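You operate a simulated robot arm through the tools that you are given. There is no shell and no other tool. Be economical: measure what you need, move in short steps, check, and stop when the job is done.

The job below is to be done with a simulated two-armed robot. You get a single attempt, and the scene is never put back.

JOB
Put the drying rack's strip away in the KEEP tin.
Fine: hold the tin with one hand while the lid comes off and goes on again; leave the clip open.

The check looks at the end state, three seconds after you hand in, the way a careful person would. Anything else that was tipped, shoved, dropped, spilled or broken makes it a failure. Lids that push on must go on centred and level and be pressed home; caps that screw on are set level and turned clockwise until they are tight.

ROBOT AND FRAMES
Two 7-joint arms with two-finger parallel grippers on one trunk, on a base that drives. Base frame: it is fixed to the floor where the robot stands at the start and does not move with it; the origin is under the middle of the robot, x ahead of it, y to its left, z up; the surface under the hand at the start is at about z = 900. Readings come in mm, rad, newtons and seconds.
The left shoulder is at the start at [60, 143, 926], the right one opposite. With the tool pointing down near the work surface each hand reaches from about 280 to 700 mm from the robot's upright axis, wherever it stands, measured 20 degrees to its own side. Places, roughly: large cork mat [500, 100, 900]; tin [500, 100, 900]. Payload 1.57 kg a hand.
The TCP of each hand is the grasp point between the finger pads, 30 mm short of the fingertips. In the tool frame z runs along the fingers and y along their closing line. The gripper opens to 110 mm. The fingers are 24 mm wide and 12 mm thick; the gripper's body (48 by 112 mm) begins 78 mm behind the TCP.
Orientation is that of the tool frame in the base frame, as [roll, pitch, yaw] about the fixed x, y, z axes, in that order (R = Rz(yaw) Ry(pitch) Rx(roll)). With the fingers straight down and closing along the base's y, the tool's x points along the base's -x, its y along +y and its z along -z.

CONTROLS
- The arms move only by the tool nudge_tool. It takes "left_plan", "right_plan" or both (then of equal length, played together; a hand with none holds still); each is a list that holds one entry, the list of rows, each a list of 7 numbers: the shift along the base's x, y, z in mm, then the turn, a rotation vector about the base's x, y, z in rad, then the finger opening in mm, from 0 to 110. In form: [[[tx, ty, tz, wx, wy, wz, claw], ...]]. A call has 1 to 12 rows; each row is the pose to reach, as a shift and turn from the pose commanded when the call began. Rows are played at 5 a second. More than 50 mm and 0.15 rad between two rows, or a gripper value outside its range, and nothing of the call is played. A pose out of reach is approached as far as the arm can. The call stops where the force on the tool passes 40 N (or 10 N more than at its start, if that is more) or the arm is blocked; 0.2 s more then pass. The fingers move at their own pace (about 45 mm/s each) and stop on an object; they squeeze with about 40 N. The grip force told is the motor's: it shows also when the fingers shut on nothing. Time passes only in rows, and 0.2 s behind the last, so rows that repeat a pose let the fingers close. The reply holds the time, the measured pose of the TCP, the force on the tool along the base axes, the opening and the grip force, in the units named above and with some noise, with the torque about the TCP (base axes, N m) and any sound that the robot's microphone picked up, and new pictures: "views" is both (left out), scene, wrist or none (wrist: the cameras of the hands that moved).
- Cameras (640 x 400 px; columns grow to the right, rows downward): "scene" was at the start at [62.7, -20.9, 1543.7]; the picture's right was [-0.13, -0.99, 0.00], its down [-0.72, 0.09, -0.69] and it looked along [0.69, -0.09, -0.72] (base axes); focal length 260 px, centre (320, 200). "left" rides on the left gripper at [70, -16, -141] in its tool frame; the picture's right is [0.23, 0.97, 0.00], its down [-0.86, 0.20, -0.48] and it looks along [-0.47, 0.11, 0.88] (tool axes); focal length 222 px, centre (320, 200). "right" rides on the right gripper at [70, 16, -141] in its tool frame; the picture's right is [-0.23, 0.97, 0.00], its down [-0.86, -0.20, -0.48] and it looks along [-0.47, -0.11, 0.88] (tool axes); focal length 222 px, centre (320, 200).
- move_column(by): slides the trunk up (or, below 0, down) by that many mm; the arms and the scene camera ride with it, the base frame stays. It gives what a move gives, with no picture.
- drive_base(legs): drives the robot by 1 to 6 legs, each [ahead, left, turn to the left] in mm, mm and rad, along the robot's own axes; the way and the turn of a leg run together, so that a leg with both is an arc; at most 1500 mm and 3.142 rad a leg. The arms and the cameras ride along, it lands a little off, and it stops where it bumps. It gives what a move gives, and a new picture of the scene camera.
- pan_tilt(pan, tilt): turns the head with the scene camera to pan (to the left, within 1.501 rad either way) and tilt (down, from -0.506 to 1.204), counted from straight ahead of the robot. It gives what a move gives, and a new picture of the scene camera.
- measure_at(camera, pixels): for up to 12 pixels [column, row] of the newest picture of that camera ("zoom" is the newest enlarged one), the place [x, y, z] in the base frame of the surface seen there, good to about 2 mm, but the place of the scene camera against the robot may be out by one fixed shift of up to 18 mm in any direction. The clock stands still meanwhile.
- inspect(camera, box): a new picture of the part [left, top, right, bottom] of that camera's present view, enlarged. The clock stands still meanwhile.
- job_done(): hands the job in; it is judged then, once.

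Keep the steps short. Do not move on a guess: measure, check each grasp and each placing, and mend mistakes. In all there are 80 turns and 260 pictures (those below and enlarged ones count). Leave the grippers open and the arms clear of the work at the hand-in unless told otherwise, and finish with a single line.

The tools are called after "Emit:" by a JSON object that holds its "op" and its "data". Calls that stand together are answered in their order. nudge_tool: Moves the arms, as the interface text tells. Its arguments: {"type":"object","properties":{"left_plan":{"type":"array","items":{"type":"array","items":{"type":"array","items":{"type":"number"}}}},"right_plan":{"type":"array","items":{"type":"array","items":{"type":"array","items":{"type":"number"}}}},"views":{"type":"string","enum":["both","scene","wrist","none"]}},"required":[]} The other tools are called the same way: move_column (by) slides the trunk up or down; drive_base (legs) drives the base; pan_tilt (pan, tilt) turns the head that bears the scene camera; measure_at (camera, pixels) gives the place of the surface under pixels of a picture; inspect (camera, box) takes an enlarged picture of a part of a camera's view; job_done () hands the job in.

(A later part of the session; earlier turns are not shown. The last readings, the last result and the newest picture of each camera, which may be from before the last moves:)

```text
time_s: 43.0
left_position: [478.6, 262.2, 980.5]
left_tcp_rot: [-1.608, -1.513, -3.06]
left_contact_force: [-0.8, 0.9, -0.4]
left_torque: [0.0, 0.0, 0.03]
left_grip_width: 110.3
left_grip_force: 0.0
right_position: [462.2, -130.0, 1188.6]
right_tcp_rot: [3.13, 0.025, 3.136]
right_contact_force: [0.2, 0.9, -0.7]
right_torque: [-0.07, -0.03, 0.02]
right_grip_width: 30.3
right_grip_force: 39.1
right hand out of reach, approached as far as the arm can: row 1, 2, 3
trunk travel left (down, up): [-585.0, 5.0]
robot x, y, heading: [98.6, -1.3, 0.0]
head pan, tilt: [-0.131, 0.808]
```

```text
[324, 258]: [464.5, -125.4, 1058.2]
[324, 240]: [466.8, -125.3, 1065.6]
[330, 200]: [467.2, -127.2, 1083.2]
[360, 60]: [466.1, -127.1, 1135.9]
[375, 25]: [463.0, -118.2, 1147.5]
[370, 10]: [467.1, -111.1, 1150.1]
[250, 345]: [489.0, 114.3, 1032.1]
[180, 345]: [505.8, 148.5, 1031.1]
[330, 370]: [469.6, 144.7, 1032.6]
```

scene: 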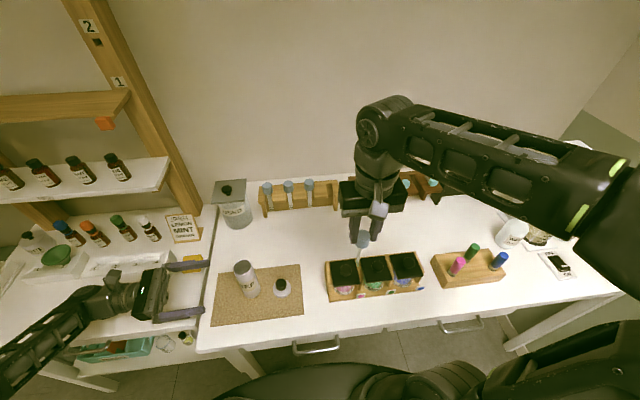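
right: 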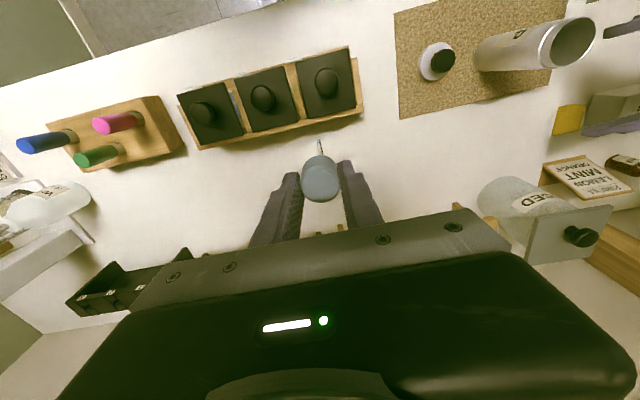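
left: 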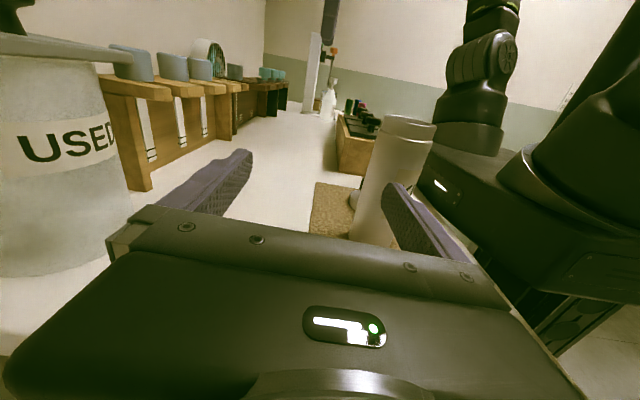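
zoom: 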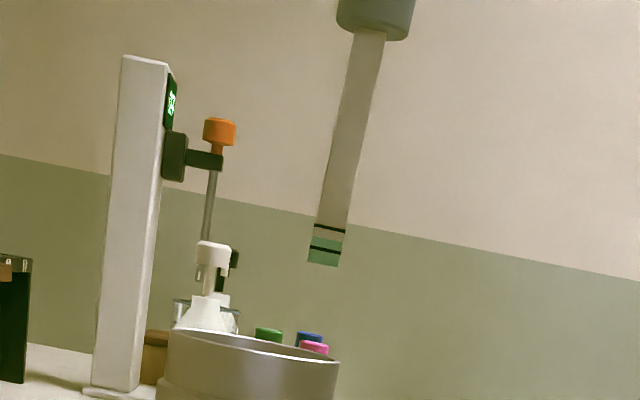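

Strip's end is 131 mm below the TCP; rim at z≈1033, so I need TCP ≥1170 over the tin. I drive 60 mm left to ease the cross-body reach.

Emit:
{"op": "drive_base", "data": {"legs": [[0, 60, 0]]}}

Emit:
{"op": "inspect", "data": {"camera": "left", "box": [160, 40, 480, 240]}}

Emit:
{"op": "measure_at", "data": {"camera": "zoom", "pixels": [[300, 220], [315, 220], [330, 220], [285, 240], [340, 240], [310, 260]]}}

```text
time_s: 43.9
left_position: [479.8, 321.3, 980.3]
left_tcp_rot: [-1.61, -1.513, -3.061]
left_contact_force: [-1.5, 0.3, -0.3]
left_torque: [-0.04, -0.02, 0.01]
left_grip_width: 110.2
left_grip_force: 0.1
right_position: [463.3, -72.1, 1186.9]
right_tcp_rot: [3.129, 0.023, 3.132]
right_contact_force: [-0.6, 0.1, -0.9]
right_torque: [-0.03, 0.0, 0.02]
right_grip_width: 30.2
right_grip_force: 40.1
trunk travel left (down, up): [-585.0, 5.0]
robot x, y, heading: [101.5, 57.0, 0.002]
head pan, tilt: [-0.131, 0.808]
```

scene: 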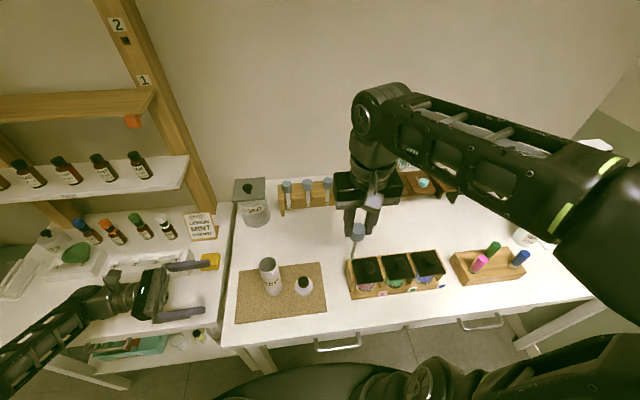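

```text
2.00 times, centred on (320, 140) of left
```

zoom: 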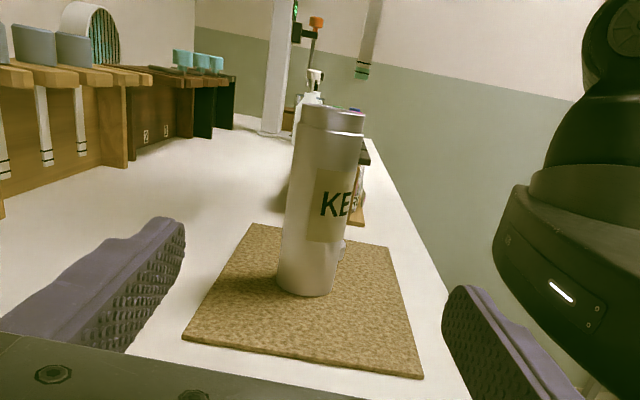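

```text
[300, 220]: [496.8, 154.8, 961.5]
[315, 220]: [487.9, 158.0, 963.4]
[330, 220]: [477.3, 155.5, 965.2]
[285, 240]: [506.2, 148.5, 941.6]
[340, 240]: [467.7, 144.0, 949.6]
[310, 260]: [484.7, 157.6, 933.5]
```

Tin axis ≈ (487,137). Left hand advances along −y to it and closes.

Emit:
{"op": "nudge_tool", "data": {"left_plan": [[[3, -40, -5, 0, 0, 0, 110], [6, -80, -10, 0, 0, 0, 110], [7, -120, -10, 0, 0, 0, 110], [7, -155, -10, 0, 0, 0, 110], [7, -175, -10, 0, 0, 0, 110], [7, -184, -10, 0, 0, 0, 110], [7, -184, -10, 0, 0, 0, 110], [7, -184, -10, 0, 0, 0, 75], [7, -184, -10, 0, 0, 0, 50], [7, -184, -10, 0, 0, 0, 35], [7, -184, -10, 0, 0, 0, 35], [7, -184, -10, 0, 0, 0, 35]]], "views": "both"}}

```text
time_s: 46.5
left_position: [486.7, 135.9, 970.0]
left_tcp_rot: [-1.626, -1.512, -3.043]
left_contact_force: [-0.7, 0.4, 2.3]
left_torque: [0.01, 0.07, 0.0]
left_grip_width: 43.6
left_grip_force: 22.0
right_position: [463.8, -71.2, 1187.0]
right_tcp_rot: [3.129, 0.023, 3.133]
right_contact_force: [-0.5, -0.5, -0.6]
right_torque: [0.03, 0.0, 0.05]
right_grip_width: 30.1
right_grip_force: 39.6
trunk travel left (down, up): [-585.0, 5.0]
robot x, y, heading: [102.9, 60.3, 0.001]
head pan, tilt: [-0.131, 0.808]
```

scene: 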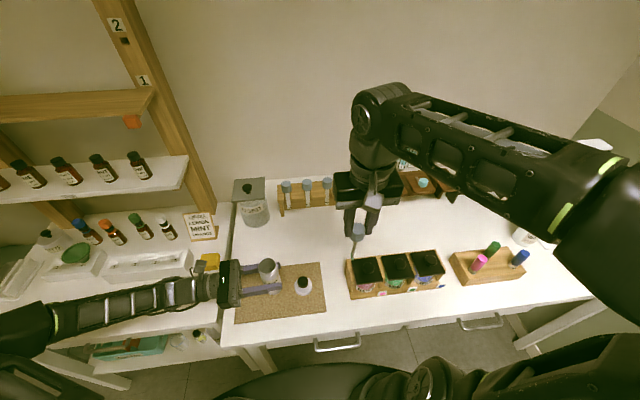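
left: 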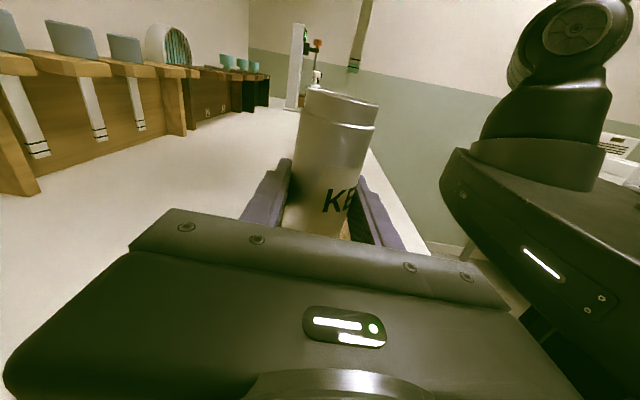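

Tin is held. Now bring the right hand with the strip near the tin, staying above the rim, and straighten its tilt.

Emit:
{"op": "nudge_tool", "data": {"right_plan": [[[4, 40, -3, -0.006, 0.012, 0, 18], [8, 80, -6, -0.0126, 0.023, 0, 18], [12, 120, -8, -0.0126, 0.023, 0, 18], [18, 155, -8, -0.0126, 0.023, 0, 18]]], "views": "both"}}

Emit:
{"op": "inspect", "data": {"camera": "left", "box": [270, 0, 430, 110]}}

Emit:
{"op": "inspect", "data": {"camera": "right", "box": [250, 90, 450, 230]}}

```text
time_s: 47.5
left_position: [488.3, 135.2, 971.2]
left_tcp_rot: [-1.621, -1.514, -3.048]
left_contact_force: [0.5, 1.4, 5.5]
left_torque: [0.06, 0.11, -0.02]
left_grip_width: 43.6
left_grip_force: 39.9
right_position: [482.2, 83.7, 1178.4]
right_tcp_rot: [3.142, -0.002, 3.132]
right_contact_force: [0.0, -0.4, -0.4]
right_torque: [-0.04, 0.07, 0.01]
right_grip_width: 30.2
right_grip_force: 39.7
trunk travel left (down, up): [-585.0, 5.0]
robot x, y, heading: [95.3, 59.3, -0.002]
head pan, tilt: [-0.131, 0.808]
```

scene: 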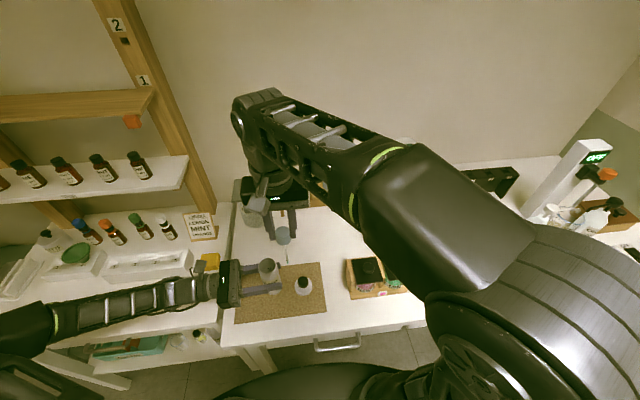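
right: 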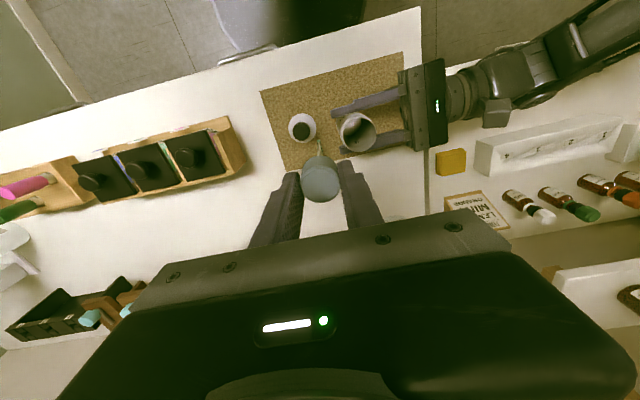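

```text
3.64 times, centred on (350, 55) of left
```

zoom: 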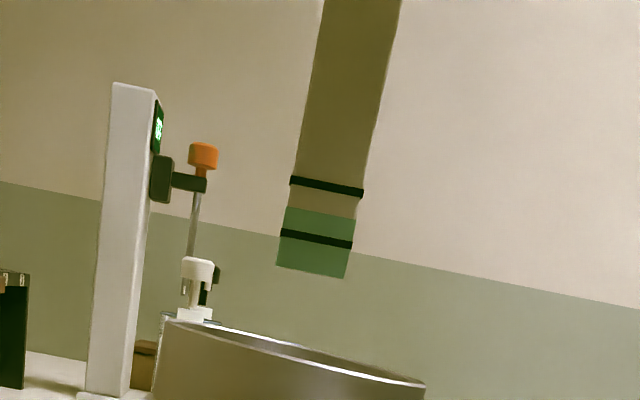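

```text
2.86 times, centred on (350, 160) of right
```

zoom: 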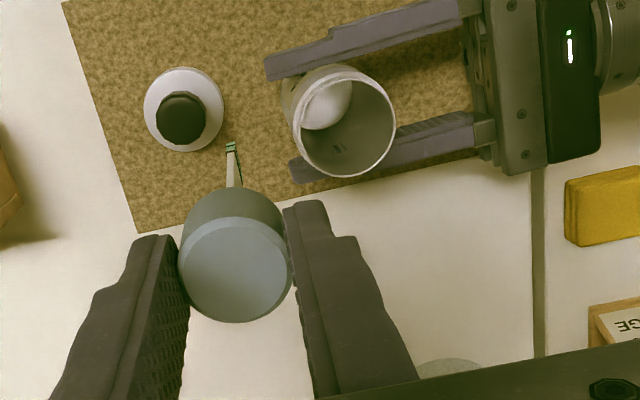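

Emit:
{"op": "measure_at", "data": {"camera": "zoom", "pixels": [[231, 147], [233, 165], [296, 125], [393, 125], [343, 68], [345, 175], [310, 85], [378, 165], [325, 105], [235, 270]]}}

Emit:
{"op": "inspect", "data": {"camera": "left", "box": [270, 0, 430, 110]}}

Emit:
{"op": "measure_at", "data": {"camera": "zoom", "pixels": [[284, 262], [345, 272], [315, 265], [350, 60], [180, 325], [400, 385], [300, 350]]}}

```text
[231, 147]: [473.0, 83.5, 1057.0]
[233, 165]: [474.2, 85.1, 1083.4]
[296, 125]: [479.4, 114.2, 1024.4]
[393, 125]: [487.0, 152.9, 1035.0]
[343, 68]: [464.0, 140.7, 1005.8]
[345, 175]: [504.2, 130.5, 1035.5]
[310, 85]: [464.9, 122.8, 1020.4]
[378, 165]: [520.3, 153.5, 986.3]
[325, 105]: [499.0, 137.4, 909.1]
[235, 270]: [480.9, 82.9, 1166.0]
```

```text
3.64 times, centred on (350, 55) of left
```

zoom: 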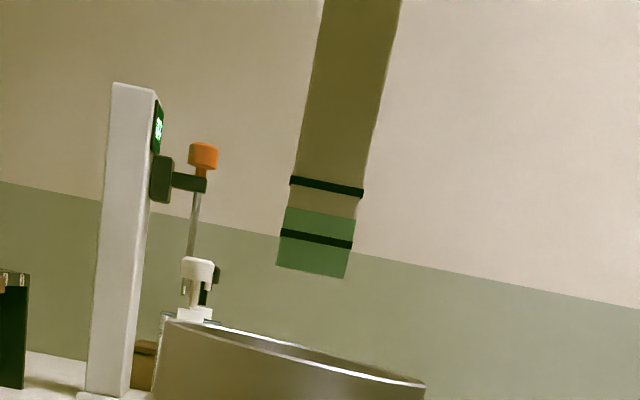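

```text
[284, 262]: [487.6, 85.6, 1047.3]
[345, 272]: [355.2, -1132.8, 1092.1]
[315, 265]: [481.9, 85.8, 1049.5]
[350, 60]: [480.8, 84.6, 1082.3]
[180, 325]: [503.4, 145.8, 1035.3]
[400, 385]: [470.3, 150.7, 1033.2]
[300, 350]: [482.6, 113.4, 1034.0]
```

Rim centre ≈ (487,135,1035); strip end at z 1047 beneath the TCP. I move it over the opening.

Emit:
{"op": "nudge_tool", "data": {"right_plan": [[[2, 25, -1, 0, 0, 0, 18], [5, 44, -2, 0, 0, 0, 18], [5, 50.5, -2, 0, 0, 0, 18]]], "views": "wrist"}}

Emit:
{"op": "inspect", "data": {"camera": "left", "box": [270, 0, 430, 110]}}

Emit:
{"op": "inspect", "data": {"camera": "right", "box": [250, 90, 450, 230]}}

```text
time_s: 48.3
left_position: [486.8, 135.9, 972.5]
left_tcp_rot: [-1.631, -1.512, -3.04]
left_contact_force: [-0.5, 0.7, 4.8]
left_torque: [0.02, 0.08, 0.01]
left_grip_width: 43.5
left_grip_force: 39.6
right_position: [485.6, 134.3, 1175.3]
right_tcp_rot: [3.137, 0.004, 3.132]
right_contact_force: [-0.2, 0.0, -0.2]
right_torque: [0.0, 0.0, -0.02]
right_grip_width: 29.9
right_grip_force: 39.7
trunk travel left (down, up): [-585.0, 5.0]
robot x, y, heading: [96.6, 56.0, 0.005]
head pan, tilt: [-0.131, 0.808]
```

right: 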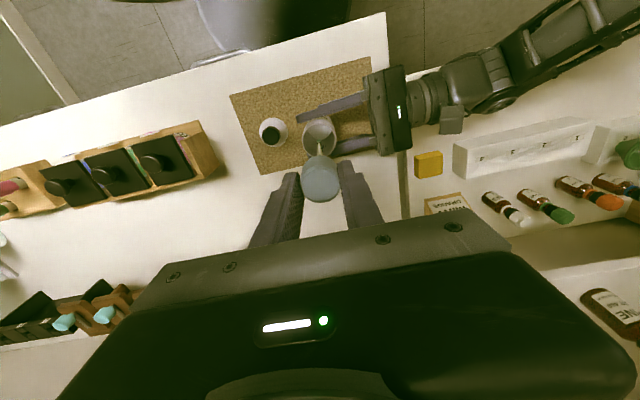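

```text
3.64 times, centred on (350, 55) of left
```

zoom: 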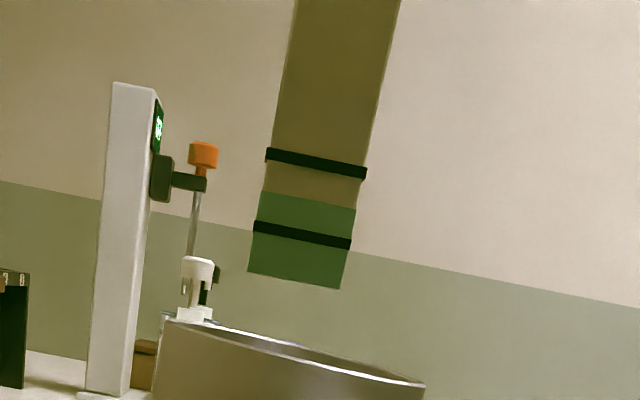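

```text
2.86 times, centred on (350, 160) of right
```

zoom: 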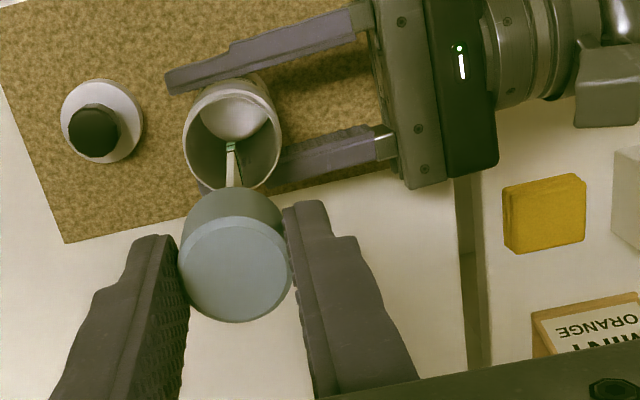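

The strip's end is inside the outline of the opening. I lower it 60 mm, watching forces.

Emit:
{"op": "nudge_tool", "data": {"right_plan": [[[1, 0, -12, 0, 0, 0, 18], [1, 0, -28, 0, 0, 0, 18], [1, 0, -44, 0, 0, 0, 18], [1, 0, -60, 0, 0, 0, 18]]], "views": "wrist"}}

Emit:
{"op": "inspect", "data": {"camera": "left", "box": [250, 0, 450, 140]}}

```text
time_s: 49.3
left_position: [487.4, 135.3, 972.0]
left_tcp_rot: [-1.632, -1.511, -3.037]
left_contact_force: [-0.7, 0.6, 5.6]
left_torque: [0.09, 0.12, -0.03]
left_grip_width: 43.3
left_grip_force: 40.1
right_position: [487.7, 132.7, 1117.5]
right_tcp_rot: [3.14, 0.003, 3.133]
right_contact_force: [0.0, 0.2, -0.7]
right_torque: [0.04, -0.01, 0.01]
right_grip_width: 30.0
right_grip_force: 39.9
trunk travel left (down, up): [-585.0, 5.0]
robot x, y, heading: [100.4, 59.2, 0.004]
head pan, tilt: [-0.131, 0.808]
```

right: 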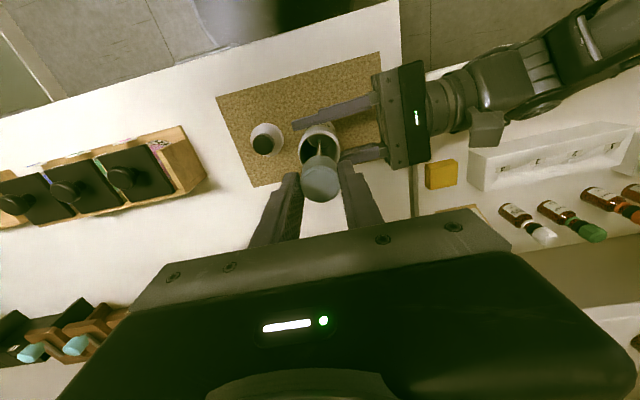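

```text
2.86 times, centred on (350, 70) of left
```

zoom: 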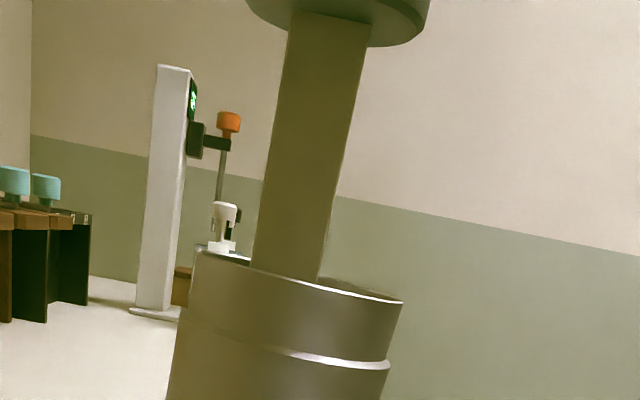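

The strip runs freely into the tin. Lower another 42 mm so the handle's foot enters the mouth, then look.

Emit:
{"op": "nudge_tool", "data": {"right_plan": [[[0, 1.5, -15, 0, 0, 0, 18], [0, 2, -30, 0, 0, 0, 18], [0, 2, -38, 0, 0, 0, 18], [0, 2, -43, 0, 0, 0, 18]]], "views": "wrist"}}

Emit:
{"op": "inspect", "data": {"camera": "left", "box": [250, 0, 450, 140]}}

Emit:
{"op": "inspect", "data": {"camera": "right", "box": [250, 90, 450, 230]}}

```text
time_s: 50.3
left_position: [488.0, 136.6, 971.1]
left_tcp_rot: [-1.686, -1.514, -2.981]
left_contact_force: [4.3, -1.7, -2.2]
left_torque: [-0.39, 0.81, 0.11]
left_grip_width: 43.1
left_grip_force: 40.0
right_position: [488.1, 135.8, 1077.2]
right_tcp_rot: [3.136, 0.003, 3.134]
right_contact_force: [-3.5, -1.8, 24.2]
right_torque: [-0.08, -0.28, 0.0]
right_grip_width: 30.4
right_grip_force: 39.3
trunk travel left (down, up): [-585.0, 5.0]
robot x, y, heading: [99.9, 56.2, 0.0]
head pan, tilt: [-0.131, 0.808]
```

right: 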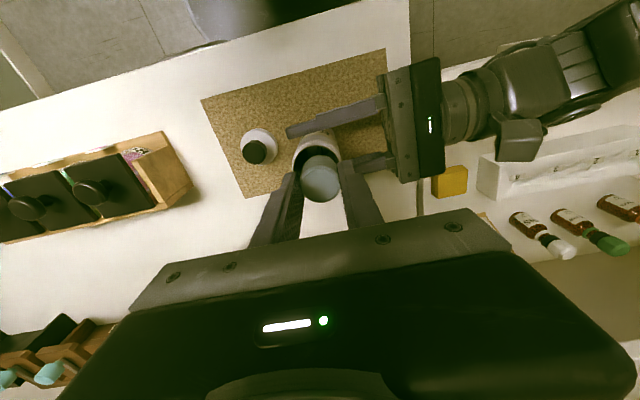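

```text
2.86 times, centred on (350, 70) of left
```

zoom: 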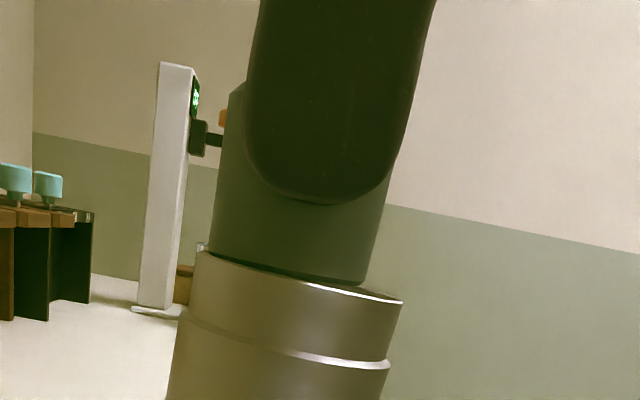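

```text
2.86 times, centred on (350, 160) of right
```

zoom: 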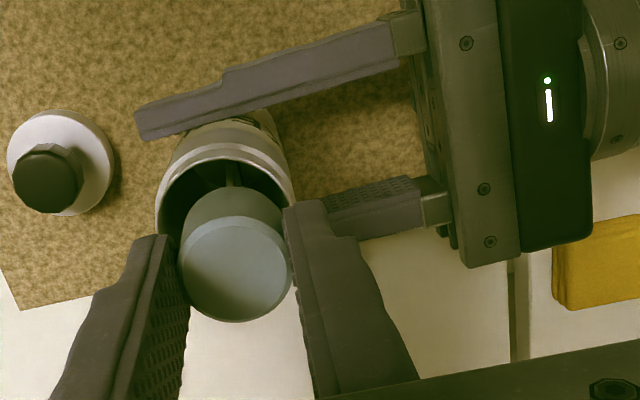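

Contact (24 N): the handle's foot is catching on the rim. I back up 4 mm and measure handle and rim to find the offset.

Emit:
{"op": "nudge_tool", "data": {"right_plan": [[[0, 0, 5, 0, 0, 0, 18], [0, 0, 9, 0, 0, 0, 18]]], "views": "none"}}

Emit:
{"op": "inspect", "data": {"camera": "right", "box": [270, 110, 390, 210]}}

Emit:
{"op": "measure_at", "data": {"camera": "zoom", "pixels": [[250, 270], [195, 275], [308, 265], [250, 230], [250, 325], [165, 190], [310, 170], [185, 145], [240, 108], [290, 130], [240, 190], [310, 205]]}}

Emit:
{"op": "inspect", "data": {"camera": "left", "box": [280, 30, 400, 110]}}

Emit:
{"op": "measure_at", "data": {"camera": "zoom", "pixels": [[185, 215], [200, 225], [350, 240], [380, 250], [405, 265], [300, 235], [250, 160], [360, 180], [200, 150], [300, 290], [420, 290]]}}

```text
time_s: 50.9
left_position: [486.9, 135.9, 970.7]
left_tcp_rot: [-1.625, -1.513, -3.042]
left_contact_force: [-0.5, 0.0, 4.1]
left_torque: [0.01, 0.06, -0.03]
left_grip_width: 43.1
left_grip_force: 40.0
right_position: [486.8, 135.1, 1082.0]
right_tcp_rot: [3.141, 0.001, 3.132]
right_contact_force: [0.4, -0.9, -0.6]
right_torque: [0.0, -0.01, 0.0]
right_grip_width: 30.3
right_grip_force: 39.6
trunk travel left (down, up): [-585.0, 5.0]
robot x, y, heading: [100.7, 57.8, -0.002]
head pan, tilt: [-0.131, 0.808]
```

```text
4.00 times, centred on (330, 160) of right
```

zoom: 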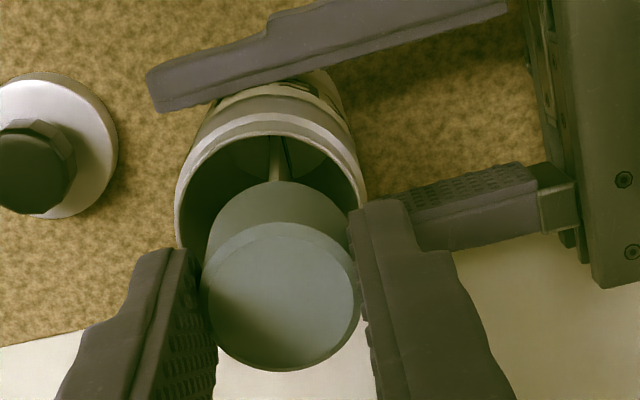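

```text
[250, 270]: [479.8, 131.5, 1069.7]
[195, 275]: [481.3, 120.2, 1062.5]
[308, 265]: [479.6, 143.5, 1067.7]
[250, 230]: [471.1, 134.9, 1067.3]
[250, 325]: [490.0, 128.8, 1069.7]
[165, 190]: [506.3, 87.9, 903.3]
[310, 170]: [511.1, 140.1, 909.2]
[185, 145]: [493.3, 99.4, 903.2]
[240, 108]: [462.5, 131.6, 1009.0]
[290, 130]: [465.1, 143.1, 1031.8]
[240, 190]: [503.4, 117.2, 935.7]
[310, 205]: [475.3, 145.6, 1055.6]
```

```text
5.00 times, centred on (340, 70) of left
```

zoom: 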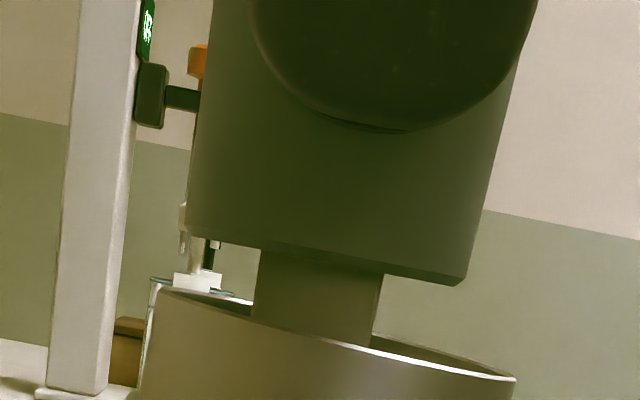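

```text
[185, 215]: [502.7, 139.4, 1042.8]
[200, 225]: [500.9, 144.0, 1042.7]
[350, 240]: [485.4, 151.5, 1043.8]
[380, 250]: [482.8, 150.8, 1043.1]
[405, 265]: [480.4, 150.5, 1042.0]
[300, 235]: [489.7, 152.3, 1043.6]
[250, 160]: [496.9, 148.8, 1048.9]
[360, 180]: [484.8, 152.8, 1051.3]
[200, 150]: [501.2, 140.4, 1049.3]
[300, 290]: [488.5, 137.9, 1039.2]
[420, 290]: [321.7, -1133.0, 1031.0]
```

Handle centre ≈ (487,137), rim centre ≈ (486,133): I shift by (−1,−3.5) and lower gently again.

Emit:
{"op": "nudge_tool", "data": {"right_plan": [[[-1, -3.5, 0, 0, 0, 0, 18], [-1, -3.5, -3, 0, 0, 0, 18], [-1, -3.5, -6, 0, 0, 0, 18], [-1, -3.5, -9, 0, 0, 0, 18], [-1, -3.5, -11, 0, 0, 0, 18]]], "views": "wrist"}}

Emit:
{"op": "inspect", "data": {"camera": "left", "box": [280, 30, 400, 110]}}

Emit:
{"op": "inspect", "data": {"camera": "right", "box": [270, 110, 390, 210]}}

```text
time_s: 52.1
left_position: [487.1, 135.7, 971.1]
left_tcp_rot: [-1.684, -1.512, -2.985]
left_contact_force: [5.1, -0.3, -6.0]
left_torque: [-0.33, 1.04, 0.12]
left_grip_width: 43.5
left_grip_force: 39.6
right_position: [486.7, 131.1, 1074.1]
right_tcp_rot: [3.138, 0.002, 3.133]
right_contact_force: [-3.3, -5.0, 33.1]
right_torque: [-0.39, -0.4, -0.08]
right_grip_width: 30.6
right_grip_force: 40.0
trunk travel left (down, up): [-585.0, 5.0]
robot x, y, heading: [101.9, 58.1, -0.0]
head pan, tilt: [-0.131, 0.808]
```

right: 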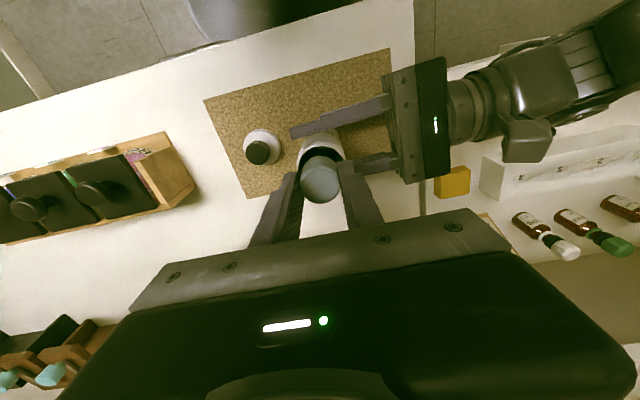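

```text
5.00 times, centred on (340, 70) of left
```

zoom: 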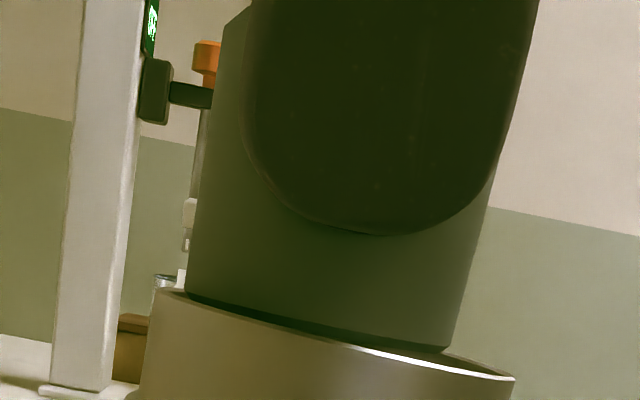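

```text
4.00 times, centred on (330, 160) of right
```

zoom: 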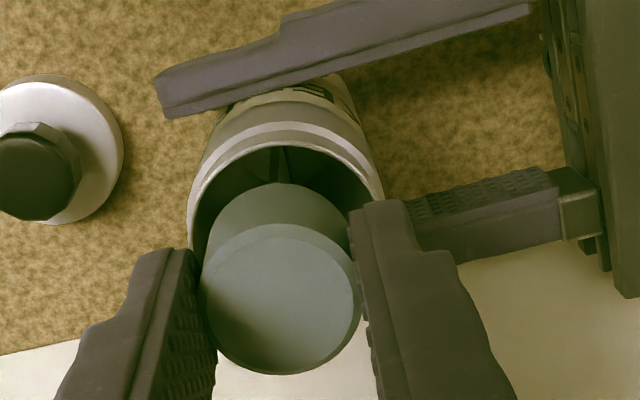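

The gaps show the handle still sits ~3 mm too far in +x and ~1.5 mm in −y. Lift a little, shift, and lower again.

Emit:
{"op": "nudge_tool", "data": {"right_plan": [[[0, 0, 6, 0, 0, 0, 18], [-3, 1.5, 6, 0, 0, 0, 18], [-3, 1.5, 2, 0, 0, 0, 18], [-3, 1.5, -2, 0, 0, 0, 18], [-3, 1.5, -5, 0, 0, 0, 18], [-3, 1.5, -7, 0, 0, 0, 18]]], "views": "none"}}

Emit:
{"op": "inspect", "data": {"camera": "left", "box": [280, 30, 400, 110]}}

Emit:
{"op": "inspect", "data": {"camera": "right", "box": [270, 110, 390, 210]}}

```text
time_s: 53.5
left_position: [487.0, 136.3, 970.0]
left_tcp_rot: [-1.635, -1.511, -3.038]
left_contact_force: [-0.4, -0.9, 0.7]
left_torque: [-0.04, 0.06, -0.01]
left_grip_width: 43.4
left_grip_force: 40.0
right_position: [482.7, 133.3, 1064.5]
right_tcp_rot: [-3.141, 0.001, 3.134]
right_contact_force: [-0.2, -0.1, 0.4]
right_torque: [0.0, 0.0, 0.02]
right_grip_width: 30.1
right_grip_force: 40.1
trunk travel left (down, up): [-585.0, 5.0]
robot x, y, heading: [98.4, 60.6, 0.004]
head pan, tilt: [-0.131, 0.808]
```

```text
5.00 times, centred on (340, 70) of left
```

zoom: 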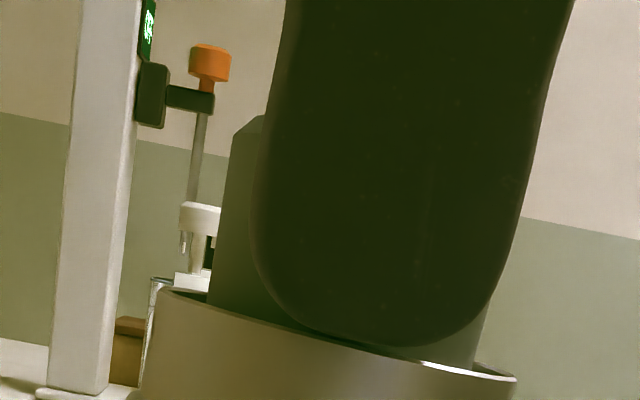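

```text
4.00 times, centred on (330, 160) of right
```

zoom: 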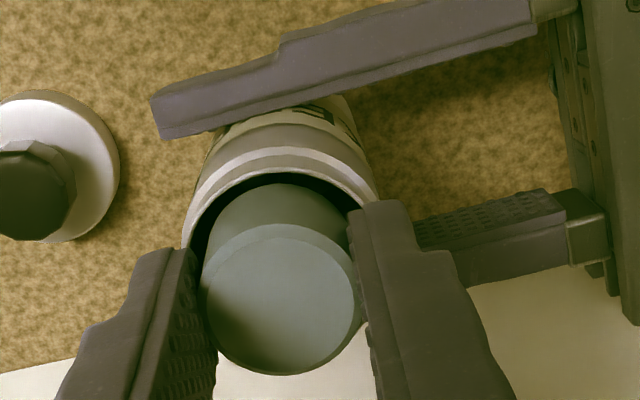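

The handle's foot is inside the mouth, no force. I raise 3 mm so the opening fingers clear the rim, then release so it drops in.

Emit:
{"op": "nudge_tool", "data": {"right_plan": [[[0, 0, 3.5, 0, 0, 0, 18], [0, 0, 3.5, 0, 0, 0, 18], [0, 0, 3.5, 0, 0, 0, 60], [0, 0, 3.5, 0, 0, 0, 60], [0, 0, 3.5, 0, 0, 0, 60]]], "views": "wrist"}}

Emit:
{"op": "inspect", "data": {"camera": "right", "box": [270, 110, 390, 210]}}

Emit:
{"op": "inspect", "data": {"camera": "left", "box": [250, 20, 450, 150]}}

```text
time_s: 54.7
left_position: [488.0, 135.3, 970.4]
left_tcp_rot: [-1.634, -1.514, -3.034]
left_contact_force: [-0.5, -0.4, 1.4]
left_torque: [0.0, 0.0, 0.02]
left_grip_width: 43.4
left_grip_force: 39.4
right_position: [484.3, 132.7, 1069.1]
right_tcp_rot: [-3.14, -0.002, 3.134]
right_contact_force: [-0.5, -0.5, 0.4]
right_torque: [0.0, 0.01, -0.01]
right_grip_width: 60.0
right_grip_force: 0.0
trunk travel left (down, up): [-585.0, 5.0]
robot x, y, heading: [99.0, 58.2, 0.002]
head pan, tilt: [-0.131, 0.808]
```

right: 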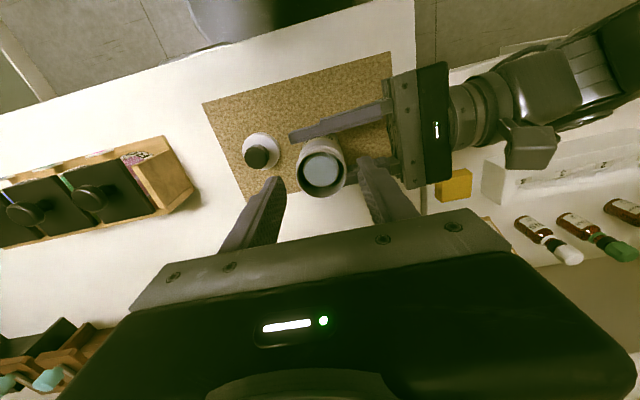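

```text
4.00 times, centred on (330, 160) of right
```

zoom: 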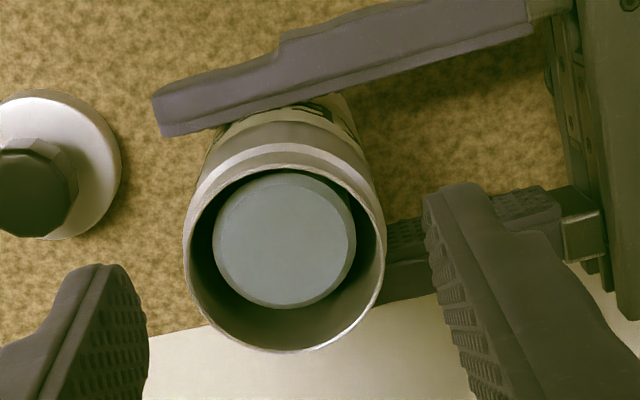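

```text
3.08 times, centred on (350, 85) of left
```

zoom: 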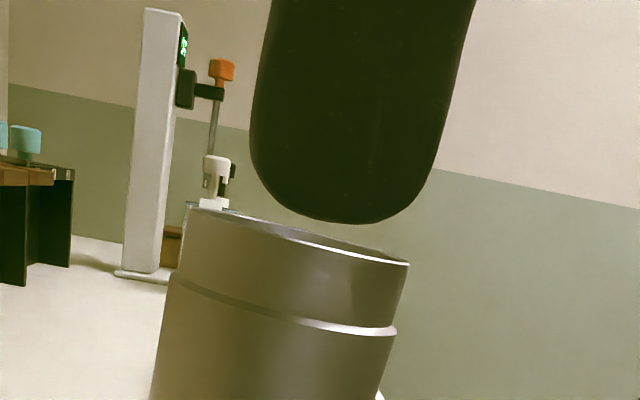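

The strip dropped inside. I measure its top against the rim, and the rim circle for lid placing.

Emit:
{"op": "inspect", "data": {"camera": "right", "box": [270, 110, 390, 210]}}

Emit:
{"op": "measure_at", "data": {"camera": "zoom", "pixels": [[285, 240], [240, 240], [330, 240], [285, 195], [285, 290], [187, 260], [380, 240], [285, 349], [215, 315], [350, 310], [270, 170], [360, 185]]}}

Emit:
{"op": "measure_at", "data": {"camera": "right", "pixels": [[256, 156], [250, 156], [262, 156], [256, 150], [256, 162], [246, 150], [275, 150], [262, 138]]}}

```text
4.00 times, centred on (330, 160) of right
```

zoom: 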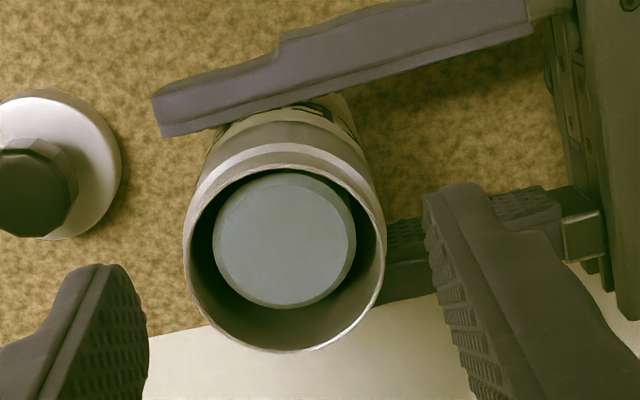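

```text
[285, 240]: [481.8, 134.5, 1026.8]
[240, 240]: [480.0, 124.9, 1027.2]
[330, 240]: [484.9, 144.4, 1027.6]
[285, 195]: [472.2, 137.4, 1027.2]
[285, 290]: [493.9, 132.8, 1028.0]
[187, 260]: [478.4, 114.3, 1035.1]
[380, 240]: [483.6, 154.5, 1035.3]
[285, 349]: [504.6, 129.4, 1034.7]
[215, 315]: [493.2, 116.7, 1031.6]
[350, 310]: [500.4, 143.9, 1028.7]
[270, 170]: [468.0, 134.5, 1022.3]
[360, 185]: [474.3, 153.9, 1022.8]
```

```text
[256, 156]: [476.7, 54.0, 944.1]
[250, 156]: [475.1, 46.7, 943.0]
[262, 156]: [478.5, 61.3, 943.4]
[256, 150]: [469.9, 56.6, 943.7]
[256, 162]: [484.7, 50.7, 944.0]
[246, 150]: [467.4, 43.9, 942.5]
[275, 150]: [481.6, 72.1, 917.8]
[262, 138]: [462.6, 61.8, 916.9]
```

Strip top at 1027, rim at 1035: fully inside. Rim centre (484.5,134). To pick the lid beside the tin without the gripper body touching it, I rise, move over the lid and turn the hand 90° (camera to the right side).

Emit:
{"op": "nudge_tool", "data": {"right_plan": [[[0, 0, 30, 0, 0, 0, 60], [0, 0, 55, 0, 0, 0.1, 60], [0, -15, 58, 0, 0, 0.24, 60], [0, -35, 58, 0, 0, 0.38, 60], [0, -55, 58, 0, 0, 0.52, 60], [0, -75, 58, 0, 0, 0.66, 60], [-3, -80, 58, 0, 0, 0.8, 60], [-6, -80, 55, 0, 0, 0.94, 60], [-6, -80, 50, 0, 0, 1.08, 60], [-6, -80, 40, 0, 0, 1.22, 60], [-6, -80, 30, 0, 0, 1.36, 60], [-6, -80, 20, 0, 0, 1.5, 60]]], "views": "both"}}

```text
time_s: 57.3
left_position: [488.0, 135.9, 970.3]
left_tcp_rot: [-1.636, -1.514, -3.037]
left_contact_force: [-0.3, -0.6, 2.3]
left_torque: [-0.04, 0.05, -0.03]
left_grip_width: 43.6
left_grip_force: 39.4
right_position: [477.5, 52.5, 1088.6]
right_tcp_rot: [3.14, 0.0, -1.646]
right_contact_force: [-0.1, 0.5, -0.7]
right_torque: [0.01, 0.01, -0.02]
right_grip_width: 60.0
right_grip_force: 0.1
trunk travel left (down, up): [-585.0, 5.0]
robot x, y, heading: [104.4, 56.3, 0.007]
head pan, tilt: [-0.131, 0.808]
```

scene: 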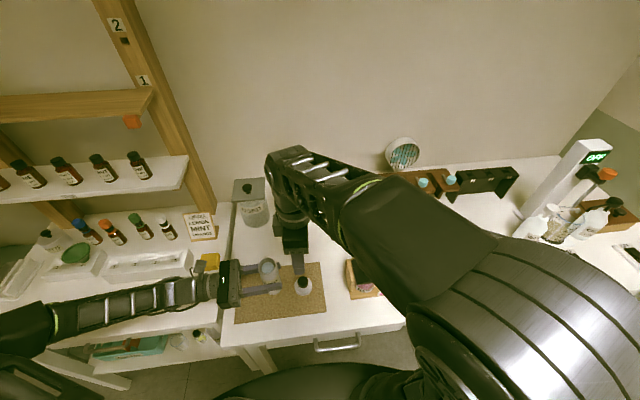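
right: 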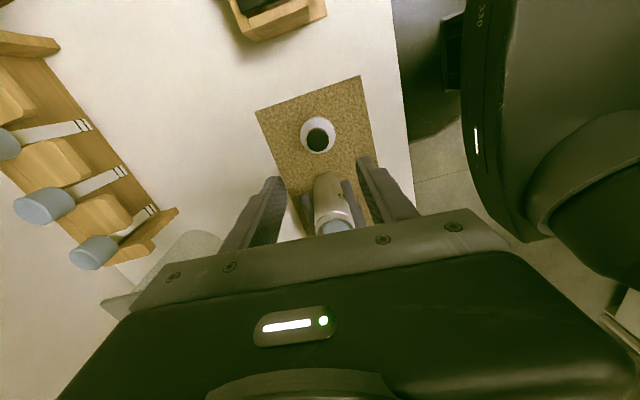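

Rotation reached. Measure the lid knob at about (317,140).

Emit:
{"op": "inspect", "data": {"camera": "right", "box": [280, 100, 360, 170]}}

Emit:
{"op": "measure_at", "data": {"camera": "right", "pixels": [[317, 140], [311, 140], [323, 140], [317, 133], [317, 147], [303, 130], [333, 130], [318, 121]]}}

```text
5.71 times, centred on (320, 135) of right
```

zoom: 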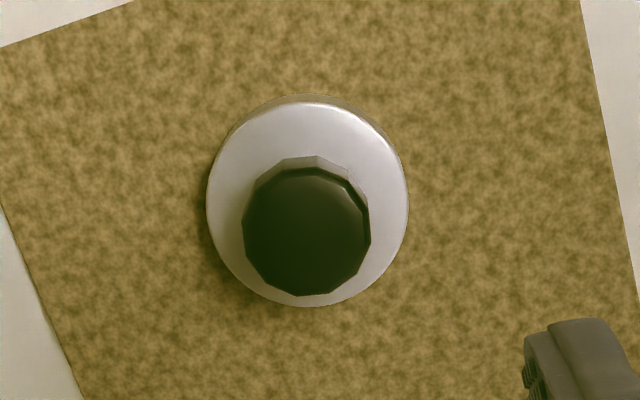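

```text
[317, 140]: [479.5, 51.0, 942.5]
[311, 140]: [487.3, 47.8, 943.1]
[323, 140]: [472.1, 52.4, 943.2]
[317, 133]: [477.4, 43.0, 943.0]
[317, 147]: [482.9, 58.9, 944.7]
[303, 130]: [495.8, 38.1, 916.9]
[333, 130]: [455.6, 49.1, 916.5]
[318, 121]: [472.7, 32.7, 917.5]
```

Knob centre ≈ (478.8,51). I descend to TCP z 950 and close on it.

Emit:
{"op": "nudge_tool", "data": {"right_plan": [[[1, -1.5, -35, 0, 0, 0, 60], [1, -1.5, -75, 0, 0, 0, 60], [1, -1.5, -110, 0, 0, 0, 60], [1, -1.5, -130, 0, 0, 0, 55], [1, -1.5, -138, 0, 0, 0, 50], [1, -1.5, -138, 0, 0, 0, 40], [1, -1.5, -138, 0, 0, 0, 30], [1, -1.5, -138, 0, 0, 0, 20], [1, -1.5, -138, 0, 0, 0, 20], [1, -1.5, -138, 0, 0, 0, 20]]], "views": "wrist"}}

Emit:
{"op": "inspect", "data": {"camera": "scene", "box": [230, 220, 350, 320]}}

```text
time_s: 59.5
left_position: [487.1, 135.4, 970.8]
left_tcp_rot: [-1.636, -1.512, -3.033]
left_contact_force: [-0.3, 0.6, 1.5]
left_torque: [0.01, 0.03, 0.02]
left_grip_width: 43.2
left_grip_force: 40.3
right_position: [478.6, 51.8, 950.9]
right_tcp_rot: [3.139, 0.0, -1.65]
right_contact_force: [0.0, 0.2, -0.4]
right_torque: [-0.02, -0.02, -0.01]
right_grip_width: 27.3
right_grip_force: 37.8
trunk travel left (down, up): [-585.0, 5.0]
robot x, y, heading: [102.2, 57.0, -0.0]
head pan, tilt: [-0.131, 0.808]
```

right: 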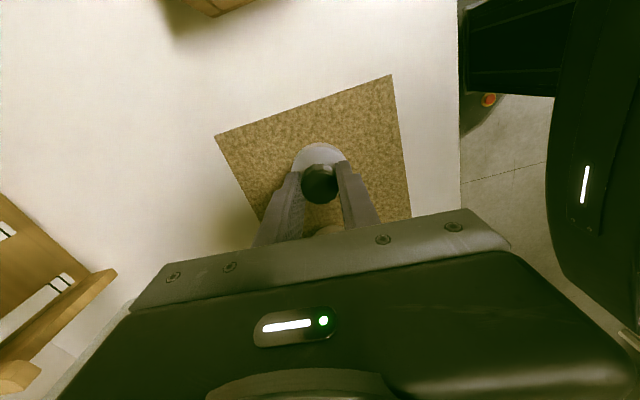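

```text
4.00 times, centred on (290, 270) of scene
```

zoom: 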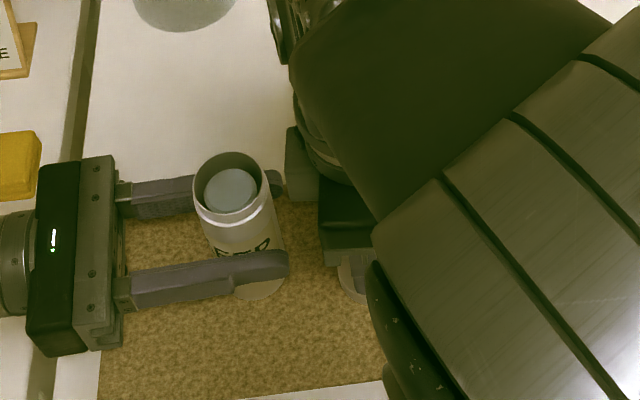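

Gripped (27 mm). Lift the lid straight up well above the rim.

Emit:
{"op": "nudge_tool", "data": {"right_plan": [[[0, 0, 35, 0, 0, 0, 20], [0, 0, 75, 0, 0, 0, 20], [0, 0, 115, 0, 0, 0, 20], [0, 0, 150, 0, 0, 0, 20], [2, 35, 150, 0, 0, 0, 20], [5, 70, 148, 0, 0, 0, 20], [5.5, 82, 145, 0, 0, 0, 20]]], "views": "both"}}

Emit:
{"op": "inspect", "data": {"camera": "left", "box": [250, 0, 450, 140]}}

Emit:
{"op": "inspect", "data": {"camera": "right", "box": [270, 100, 390, 210]}}

```text
time_s: 61.1
left_position: [486.4, 136.6, 970.8]
left_tcp_rot: [-1.634, -1.515, -3.036]
left_contact_force: [-0.3, 1.0, 1.6]
left_torque: [0.09, 0.08, 0.01]
left_grip_width: 43.4
left_grip_force: 40.2
right_position: [483.1, 133.4, 1095.4]
right_tcp_rot: [3.141, 0.0, -1.649]
right_contact_force: [0.9, -0.3, -0.2]
right_torque: [0.0, -0.02, 0.01]
right_grip_width: 27.1
right_grip_force: 37.9
trunk travel left (down, up): [-585.0, 5.0]
robot x, y, heading: [102.1, 58.9, 0.005]
head pan, tilt: [-0.131, 0.808]
```

scene: 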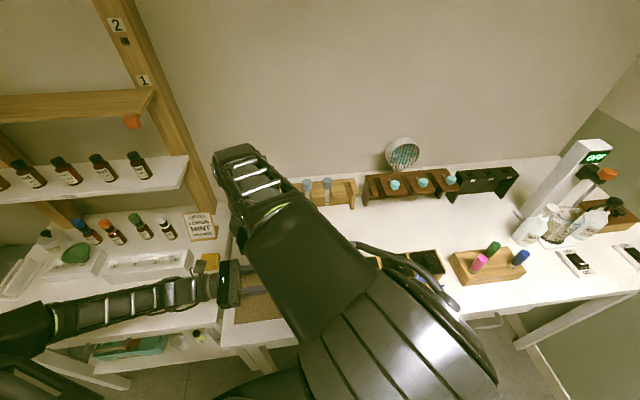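
right: 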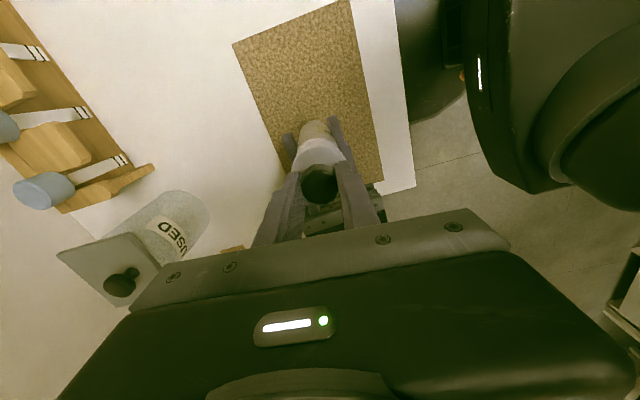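

```text
2.86 times, centred on (350, 70) of left
```

zoom: 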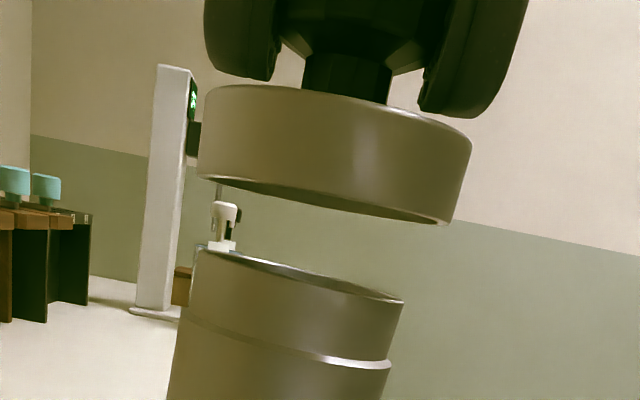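

```text
3.64 times, centred on (330, 155) of right
```

zoom: 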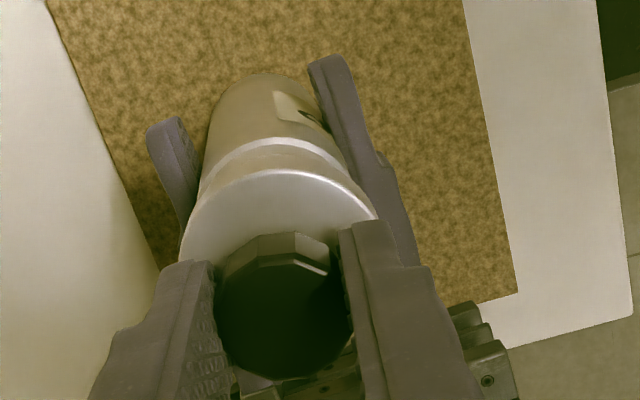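

Emit:
{"op": "inspect", "data": {"camera": "left", "box": [250, 0, 450, 140]}}

Emit:
{"op": "measure_at", "data": {"camera": "zoom", "pixels": [[206, 140], [240, 140], [300, 140], [340, 150], [380, 150], [430, 170], [462, 170], [205, 270], [260, 300], [300, 310], [350, 320], [392, 325]]}}

```text
2.86 times, centred on (350, 70) of left
```

zoom: 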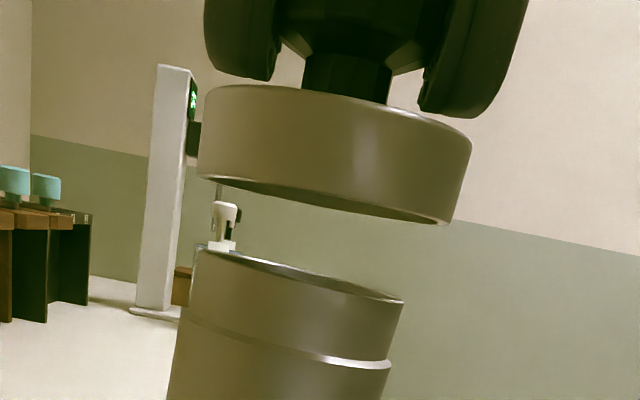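

```text
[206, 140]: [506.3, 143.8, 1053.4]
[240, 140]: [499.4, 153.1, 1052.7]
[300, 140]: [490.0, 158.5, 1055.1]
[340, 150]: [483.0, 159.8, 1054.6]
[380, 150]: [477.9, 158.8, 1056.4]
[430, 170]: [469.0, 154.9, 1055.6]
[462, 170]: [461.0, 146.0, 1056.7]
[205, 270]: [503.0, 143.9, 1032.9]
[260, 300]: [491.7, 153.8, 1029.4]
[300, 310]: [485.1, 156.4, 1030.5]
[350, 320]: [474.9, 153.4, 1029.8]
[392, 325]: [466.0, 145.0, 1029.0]
```

Lid axis ≈ (483.6,135.2), tin axis ≈ (484,136): aligned within 1 mm. I shift by (0.5,0.6) and lower to first engagement.

Emit:
{"op": "nudge_tool", "data": {"right_plan": [[[0.5, 0.6, -5, 0, 0, 0, 20], [0.5, 0.6, -10, 0, 0, 0, 20], [0.5, 0.6, -14, 0, 0, 0, 20], [0.5, 0.6, -18, 0, 0, 0, 20]]], "views": "none"}}

Emit:
{"op": "inspect", "data": {"camera": "left", "box": [250, 0, 450, 140]}}

```text
time_s: 62.1
left_position: [487.9, 135.3, 970.6]
left_tcp_rot: [-1.636, -1.514, -3.036]
left_contact_force: [0.3, -0.1, 0.4]
left_torque: [-0.01, 0.01, 0.01]
left_grip_width: 43.5
left_grip_force: 40.0
right_position: [483.8, 132.5, 1077.7]
right_tcp_rot: [3.141, 0.001, -1.649]
right_contact_force: [0.1, -0.2, 0.4]
right_torque: [0.03, 0.03, -0.02]
right_grip_width: 26.9
right_grip_force: 37.4
trunk travel left (down, up): [-585.0, 5.0]
robot x, y, heading: [99.5, 57.3, 0.004]
head pan, tilt: [-0.131, 0.808]
```

```text
2.86 times, centred on (350, 70) of left
```

zoom: 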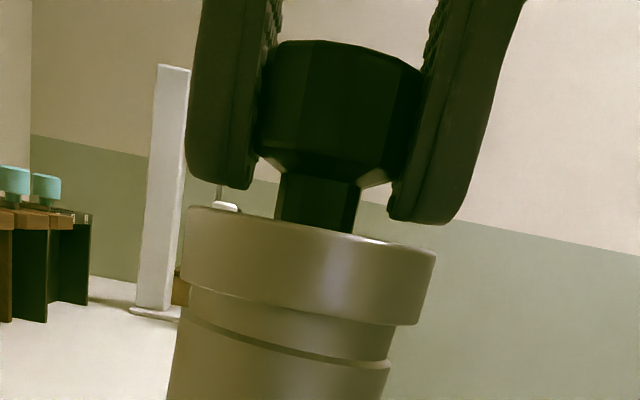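

The lid's skirt has slipped over the rim without force, level. Now I press down in small steps to seat it.

Emit:
{"op": "nudge_tool", "data": {"right_plan": [[[0, 0, -3, 0, 0, 0, 20], [0, 0, -5, 0, 0, 0, 20], [0, 0, -7, 0, 0, 0, 20], [0, 0, -9, 0, 0, 0, 20], [0, 0, -11, 0, 0, 0, 20]]], "views": "none"}}

Emit:
{"op": "inspect", "data": {"camera": "left", "box": [250, 0, 450, 140]}}

```text
time_s: 63.3
left_position: [489.0, 135.2, 970.5]
left_tcp_rot: [-1.656, -1.514, -3.01]
left_contact_force: [1.5, 2.6, 5.9]
left_torque: [-0.14, 0.73, 0.01]
left_grip_width: 43.5
left_grip_force: 40.2
right_position: [485.1, 135.2, 1071.8]
right_tcp_rot: [-3.138, 0.006, -1.649]
right_contact_force: [-4.0, -3.1, 13.1]
right_torque: [-0.3, 0.06, -0.03]
right_grip_width: 27.3
right_grip_force: 38.1
trunk travel left (down, up): [-585.0, 5.0]
robot x, y, heading: [97.9, 57.5, 0.005]
head pan, tilt: [-0.131, 0.808]
stopped in row 5 (right hand): the force on the tool passed its limit at 44 N (the readings are from after the stop); the commanded pose is now the measured one
```

```text
2.86 times, centred on (350, 70) of left
```

zoom: 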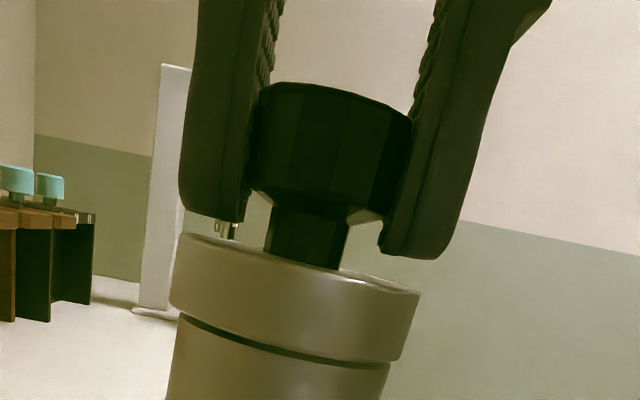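

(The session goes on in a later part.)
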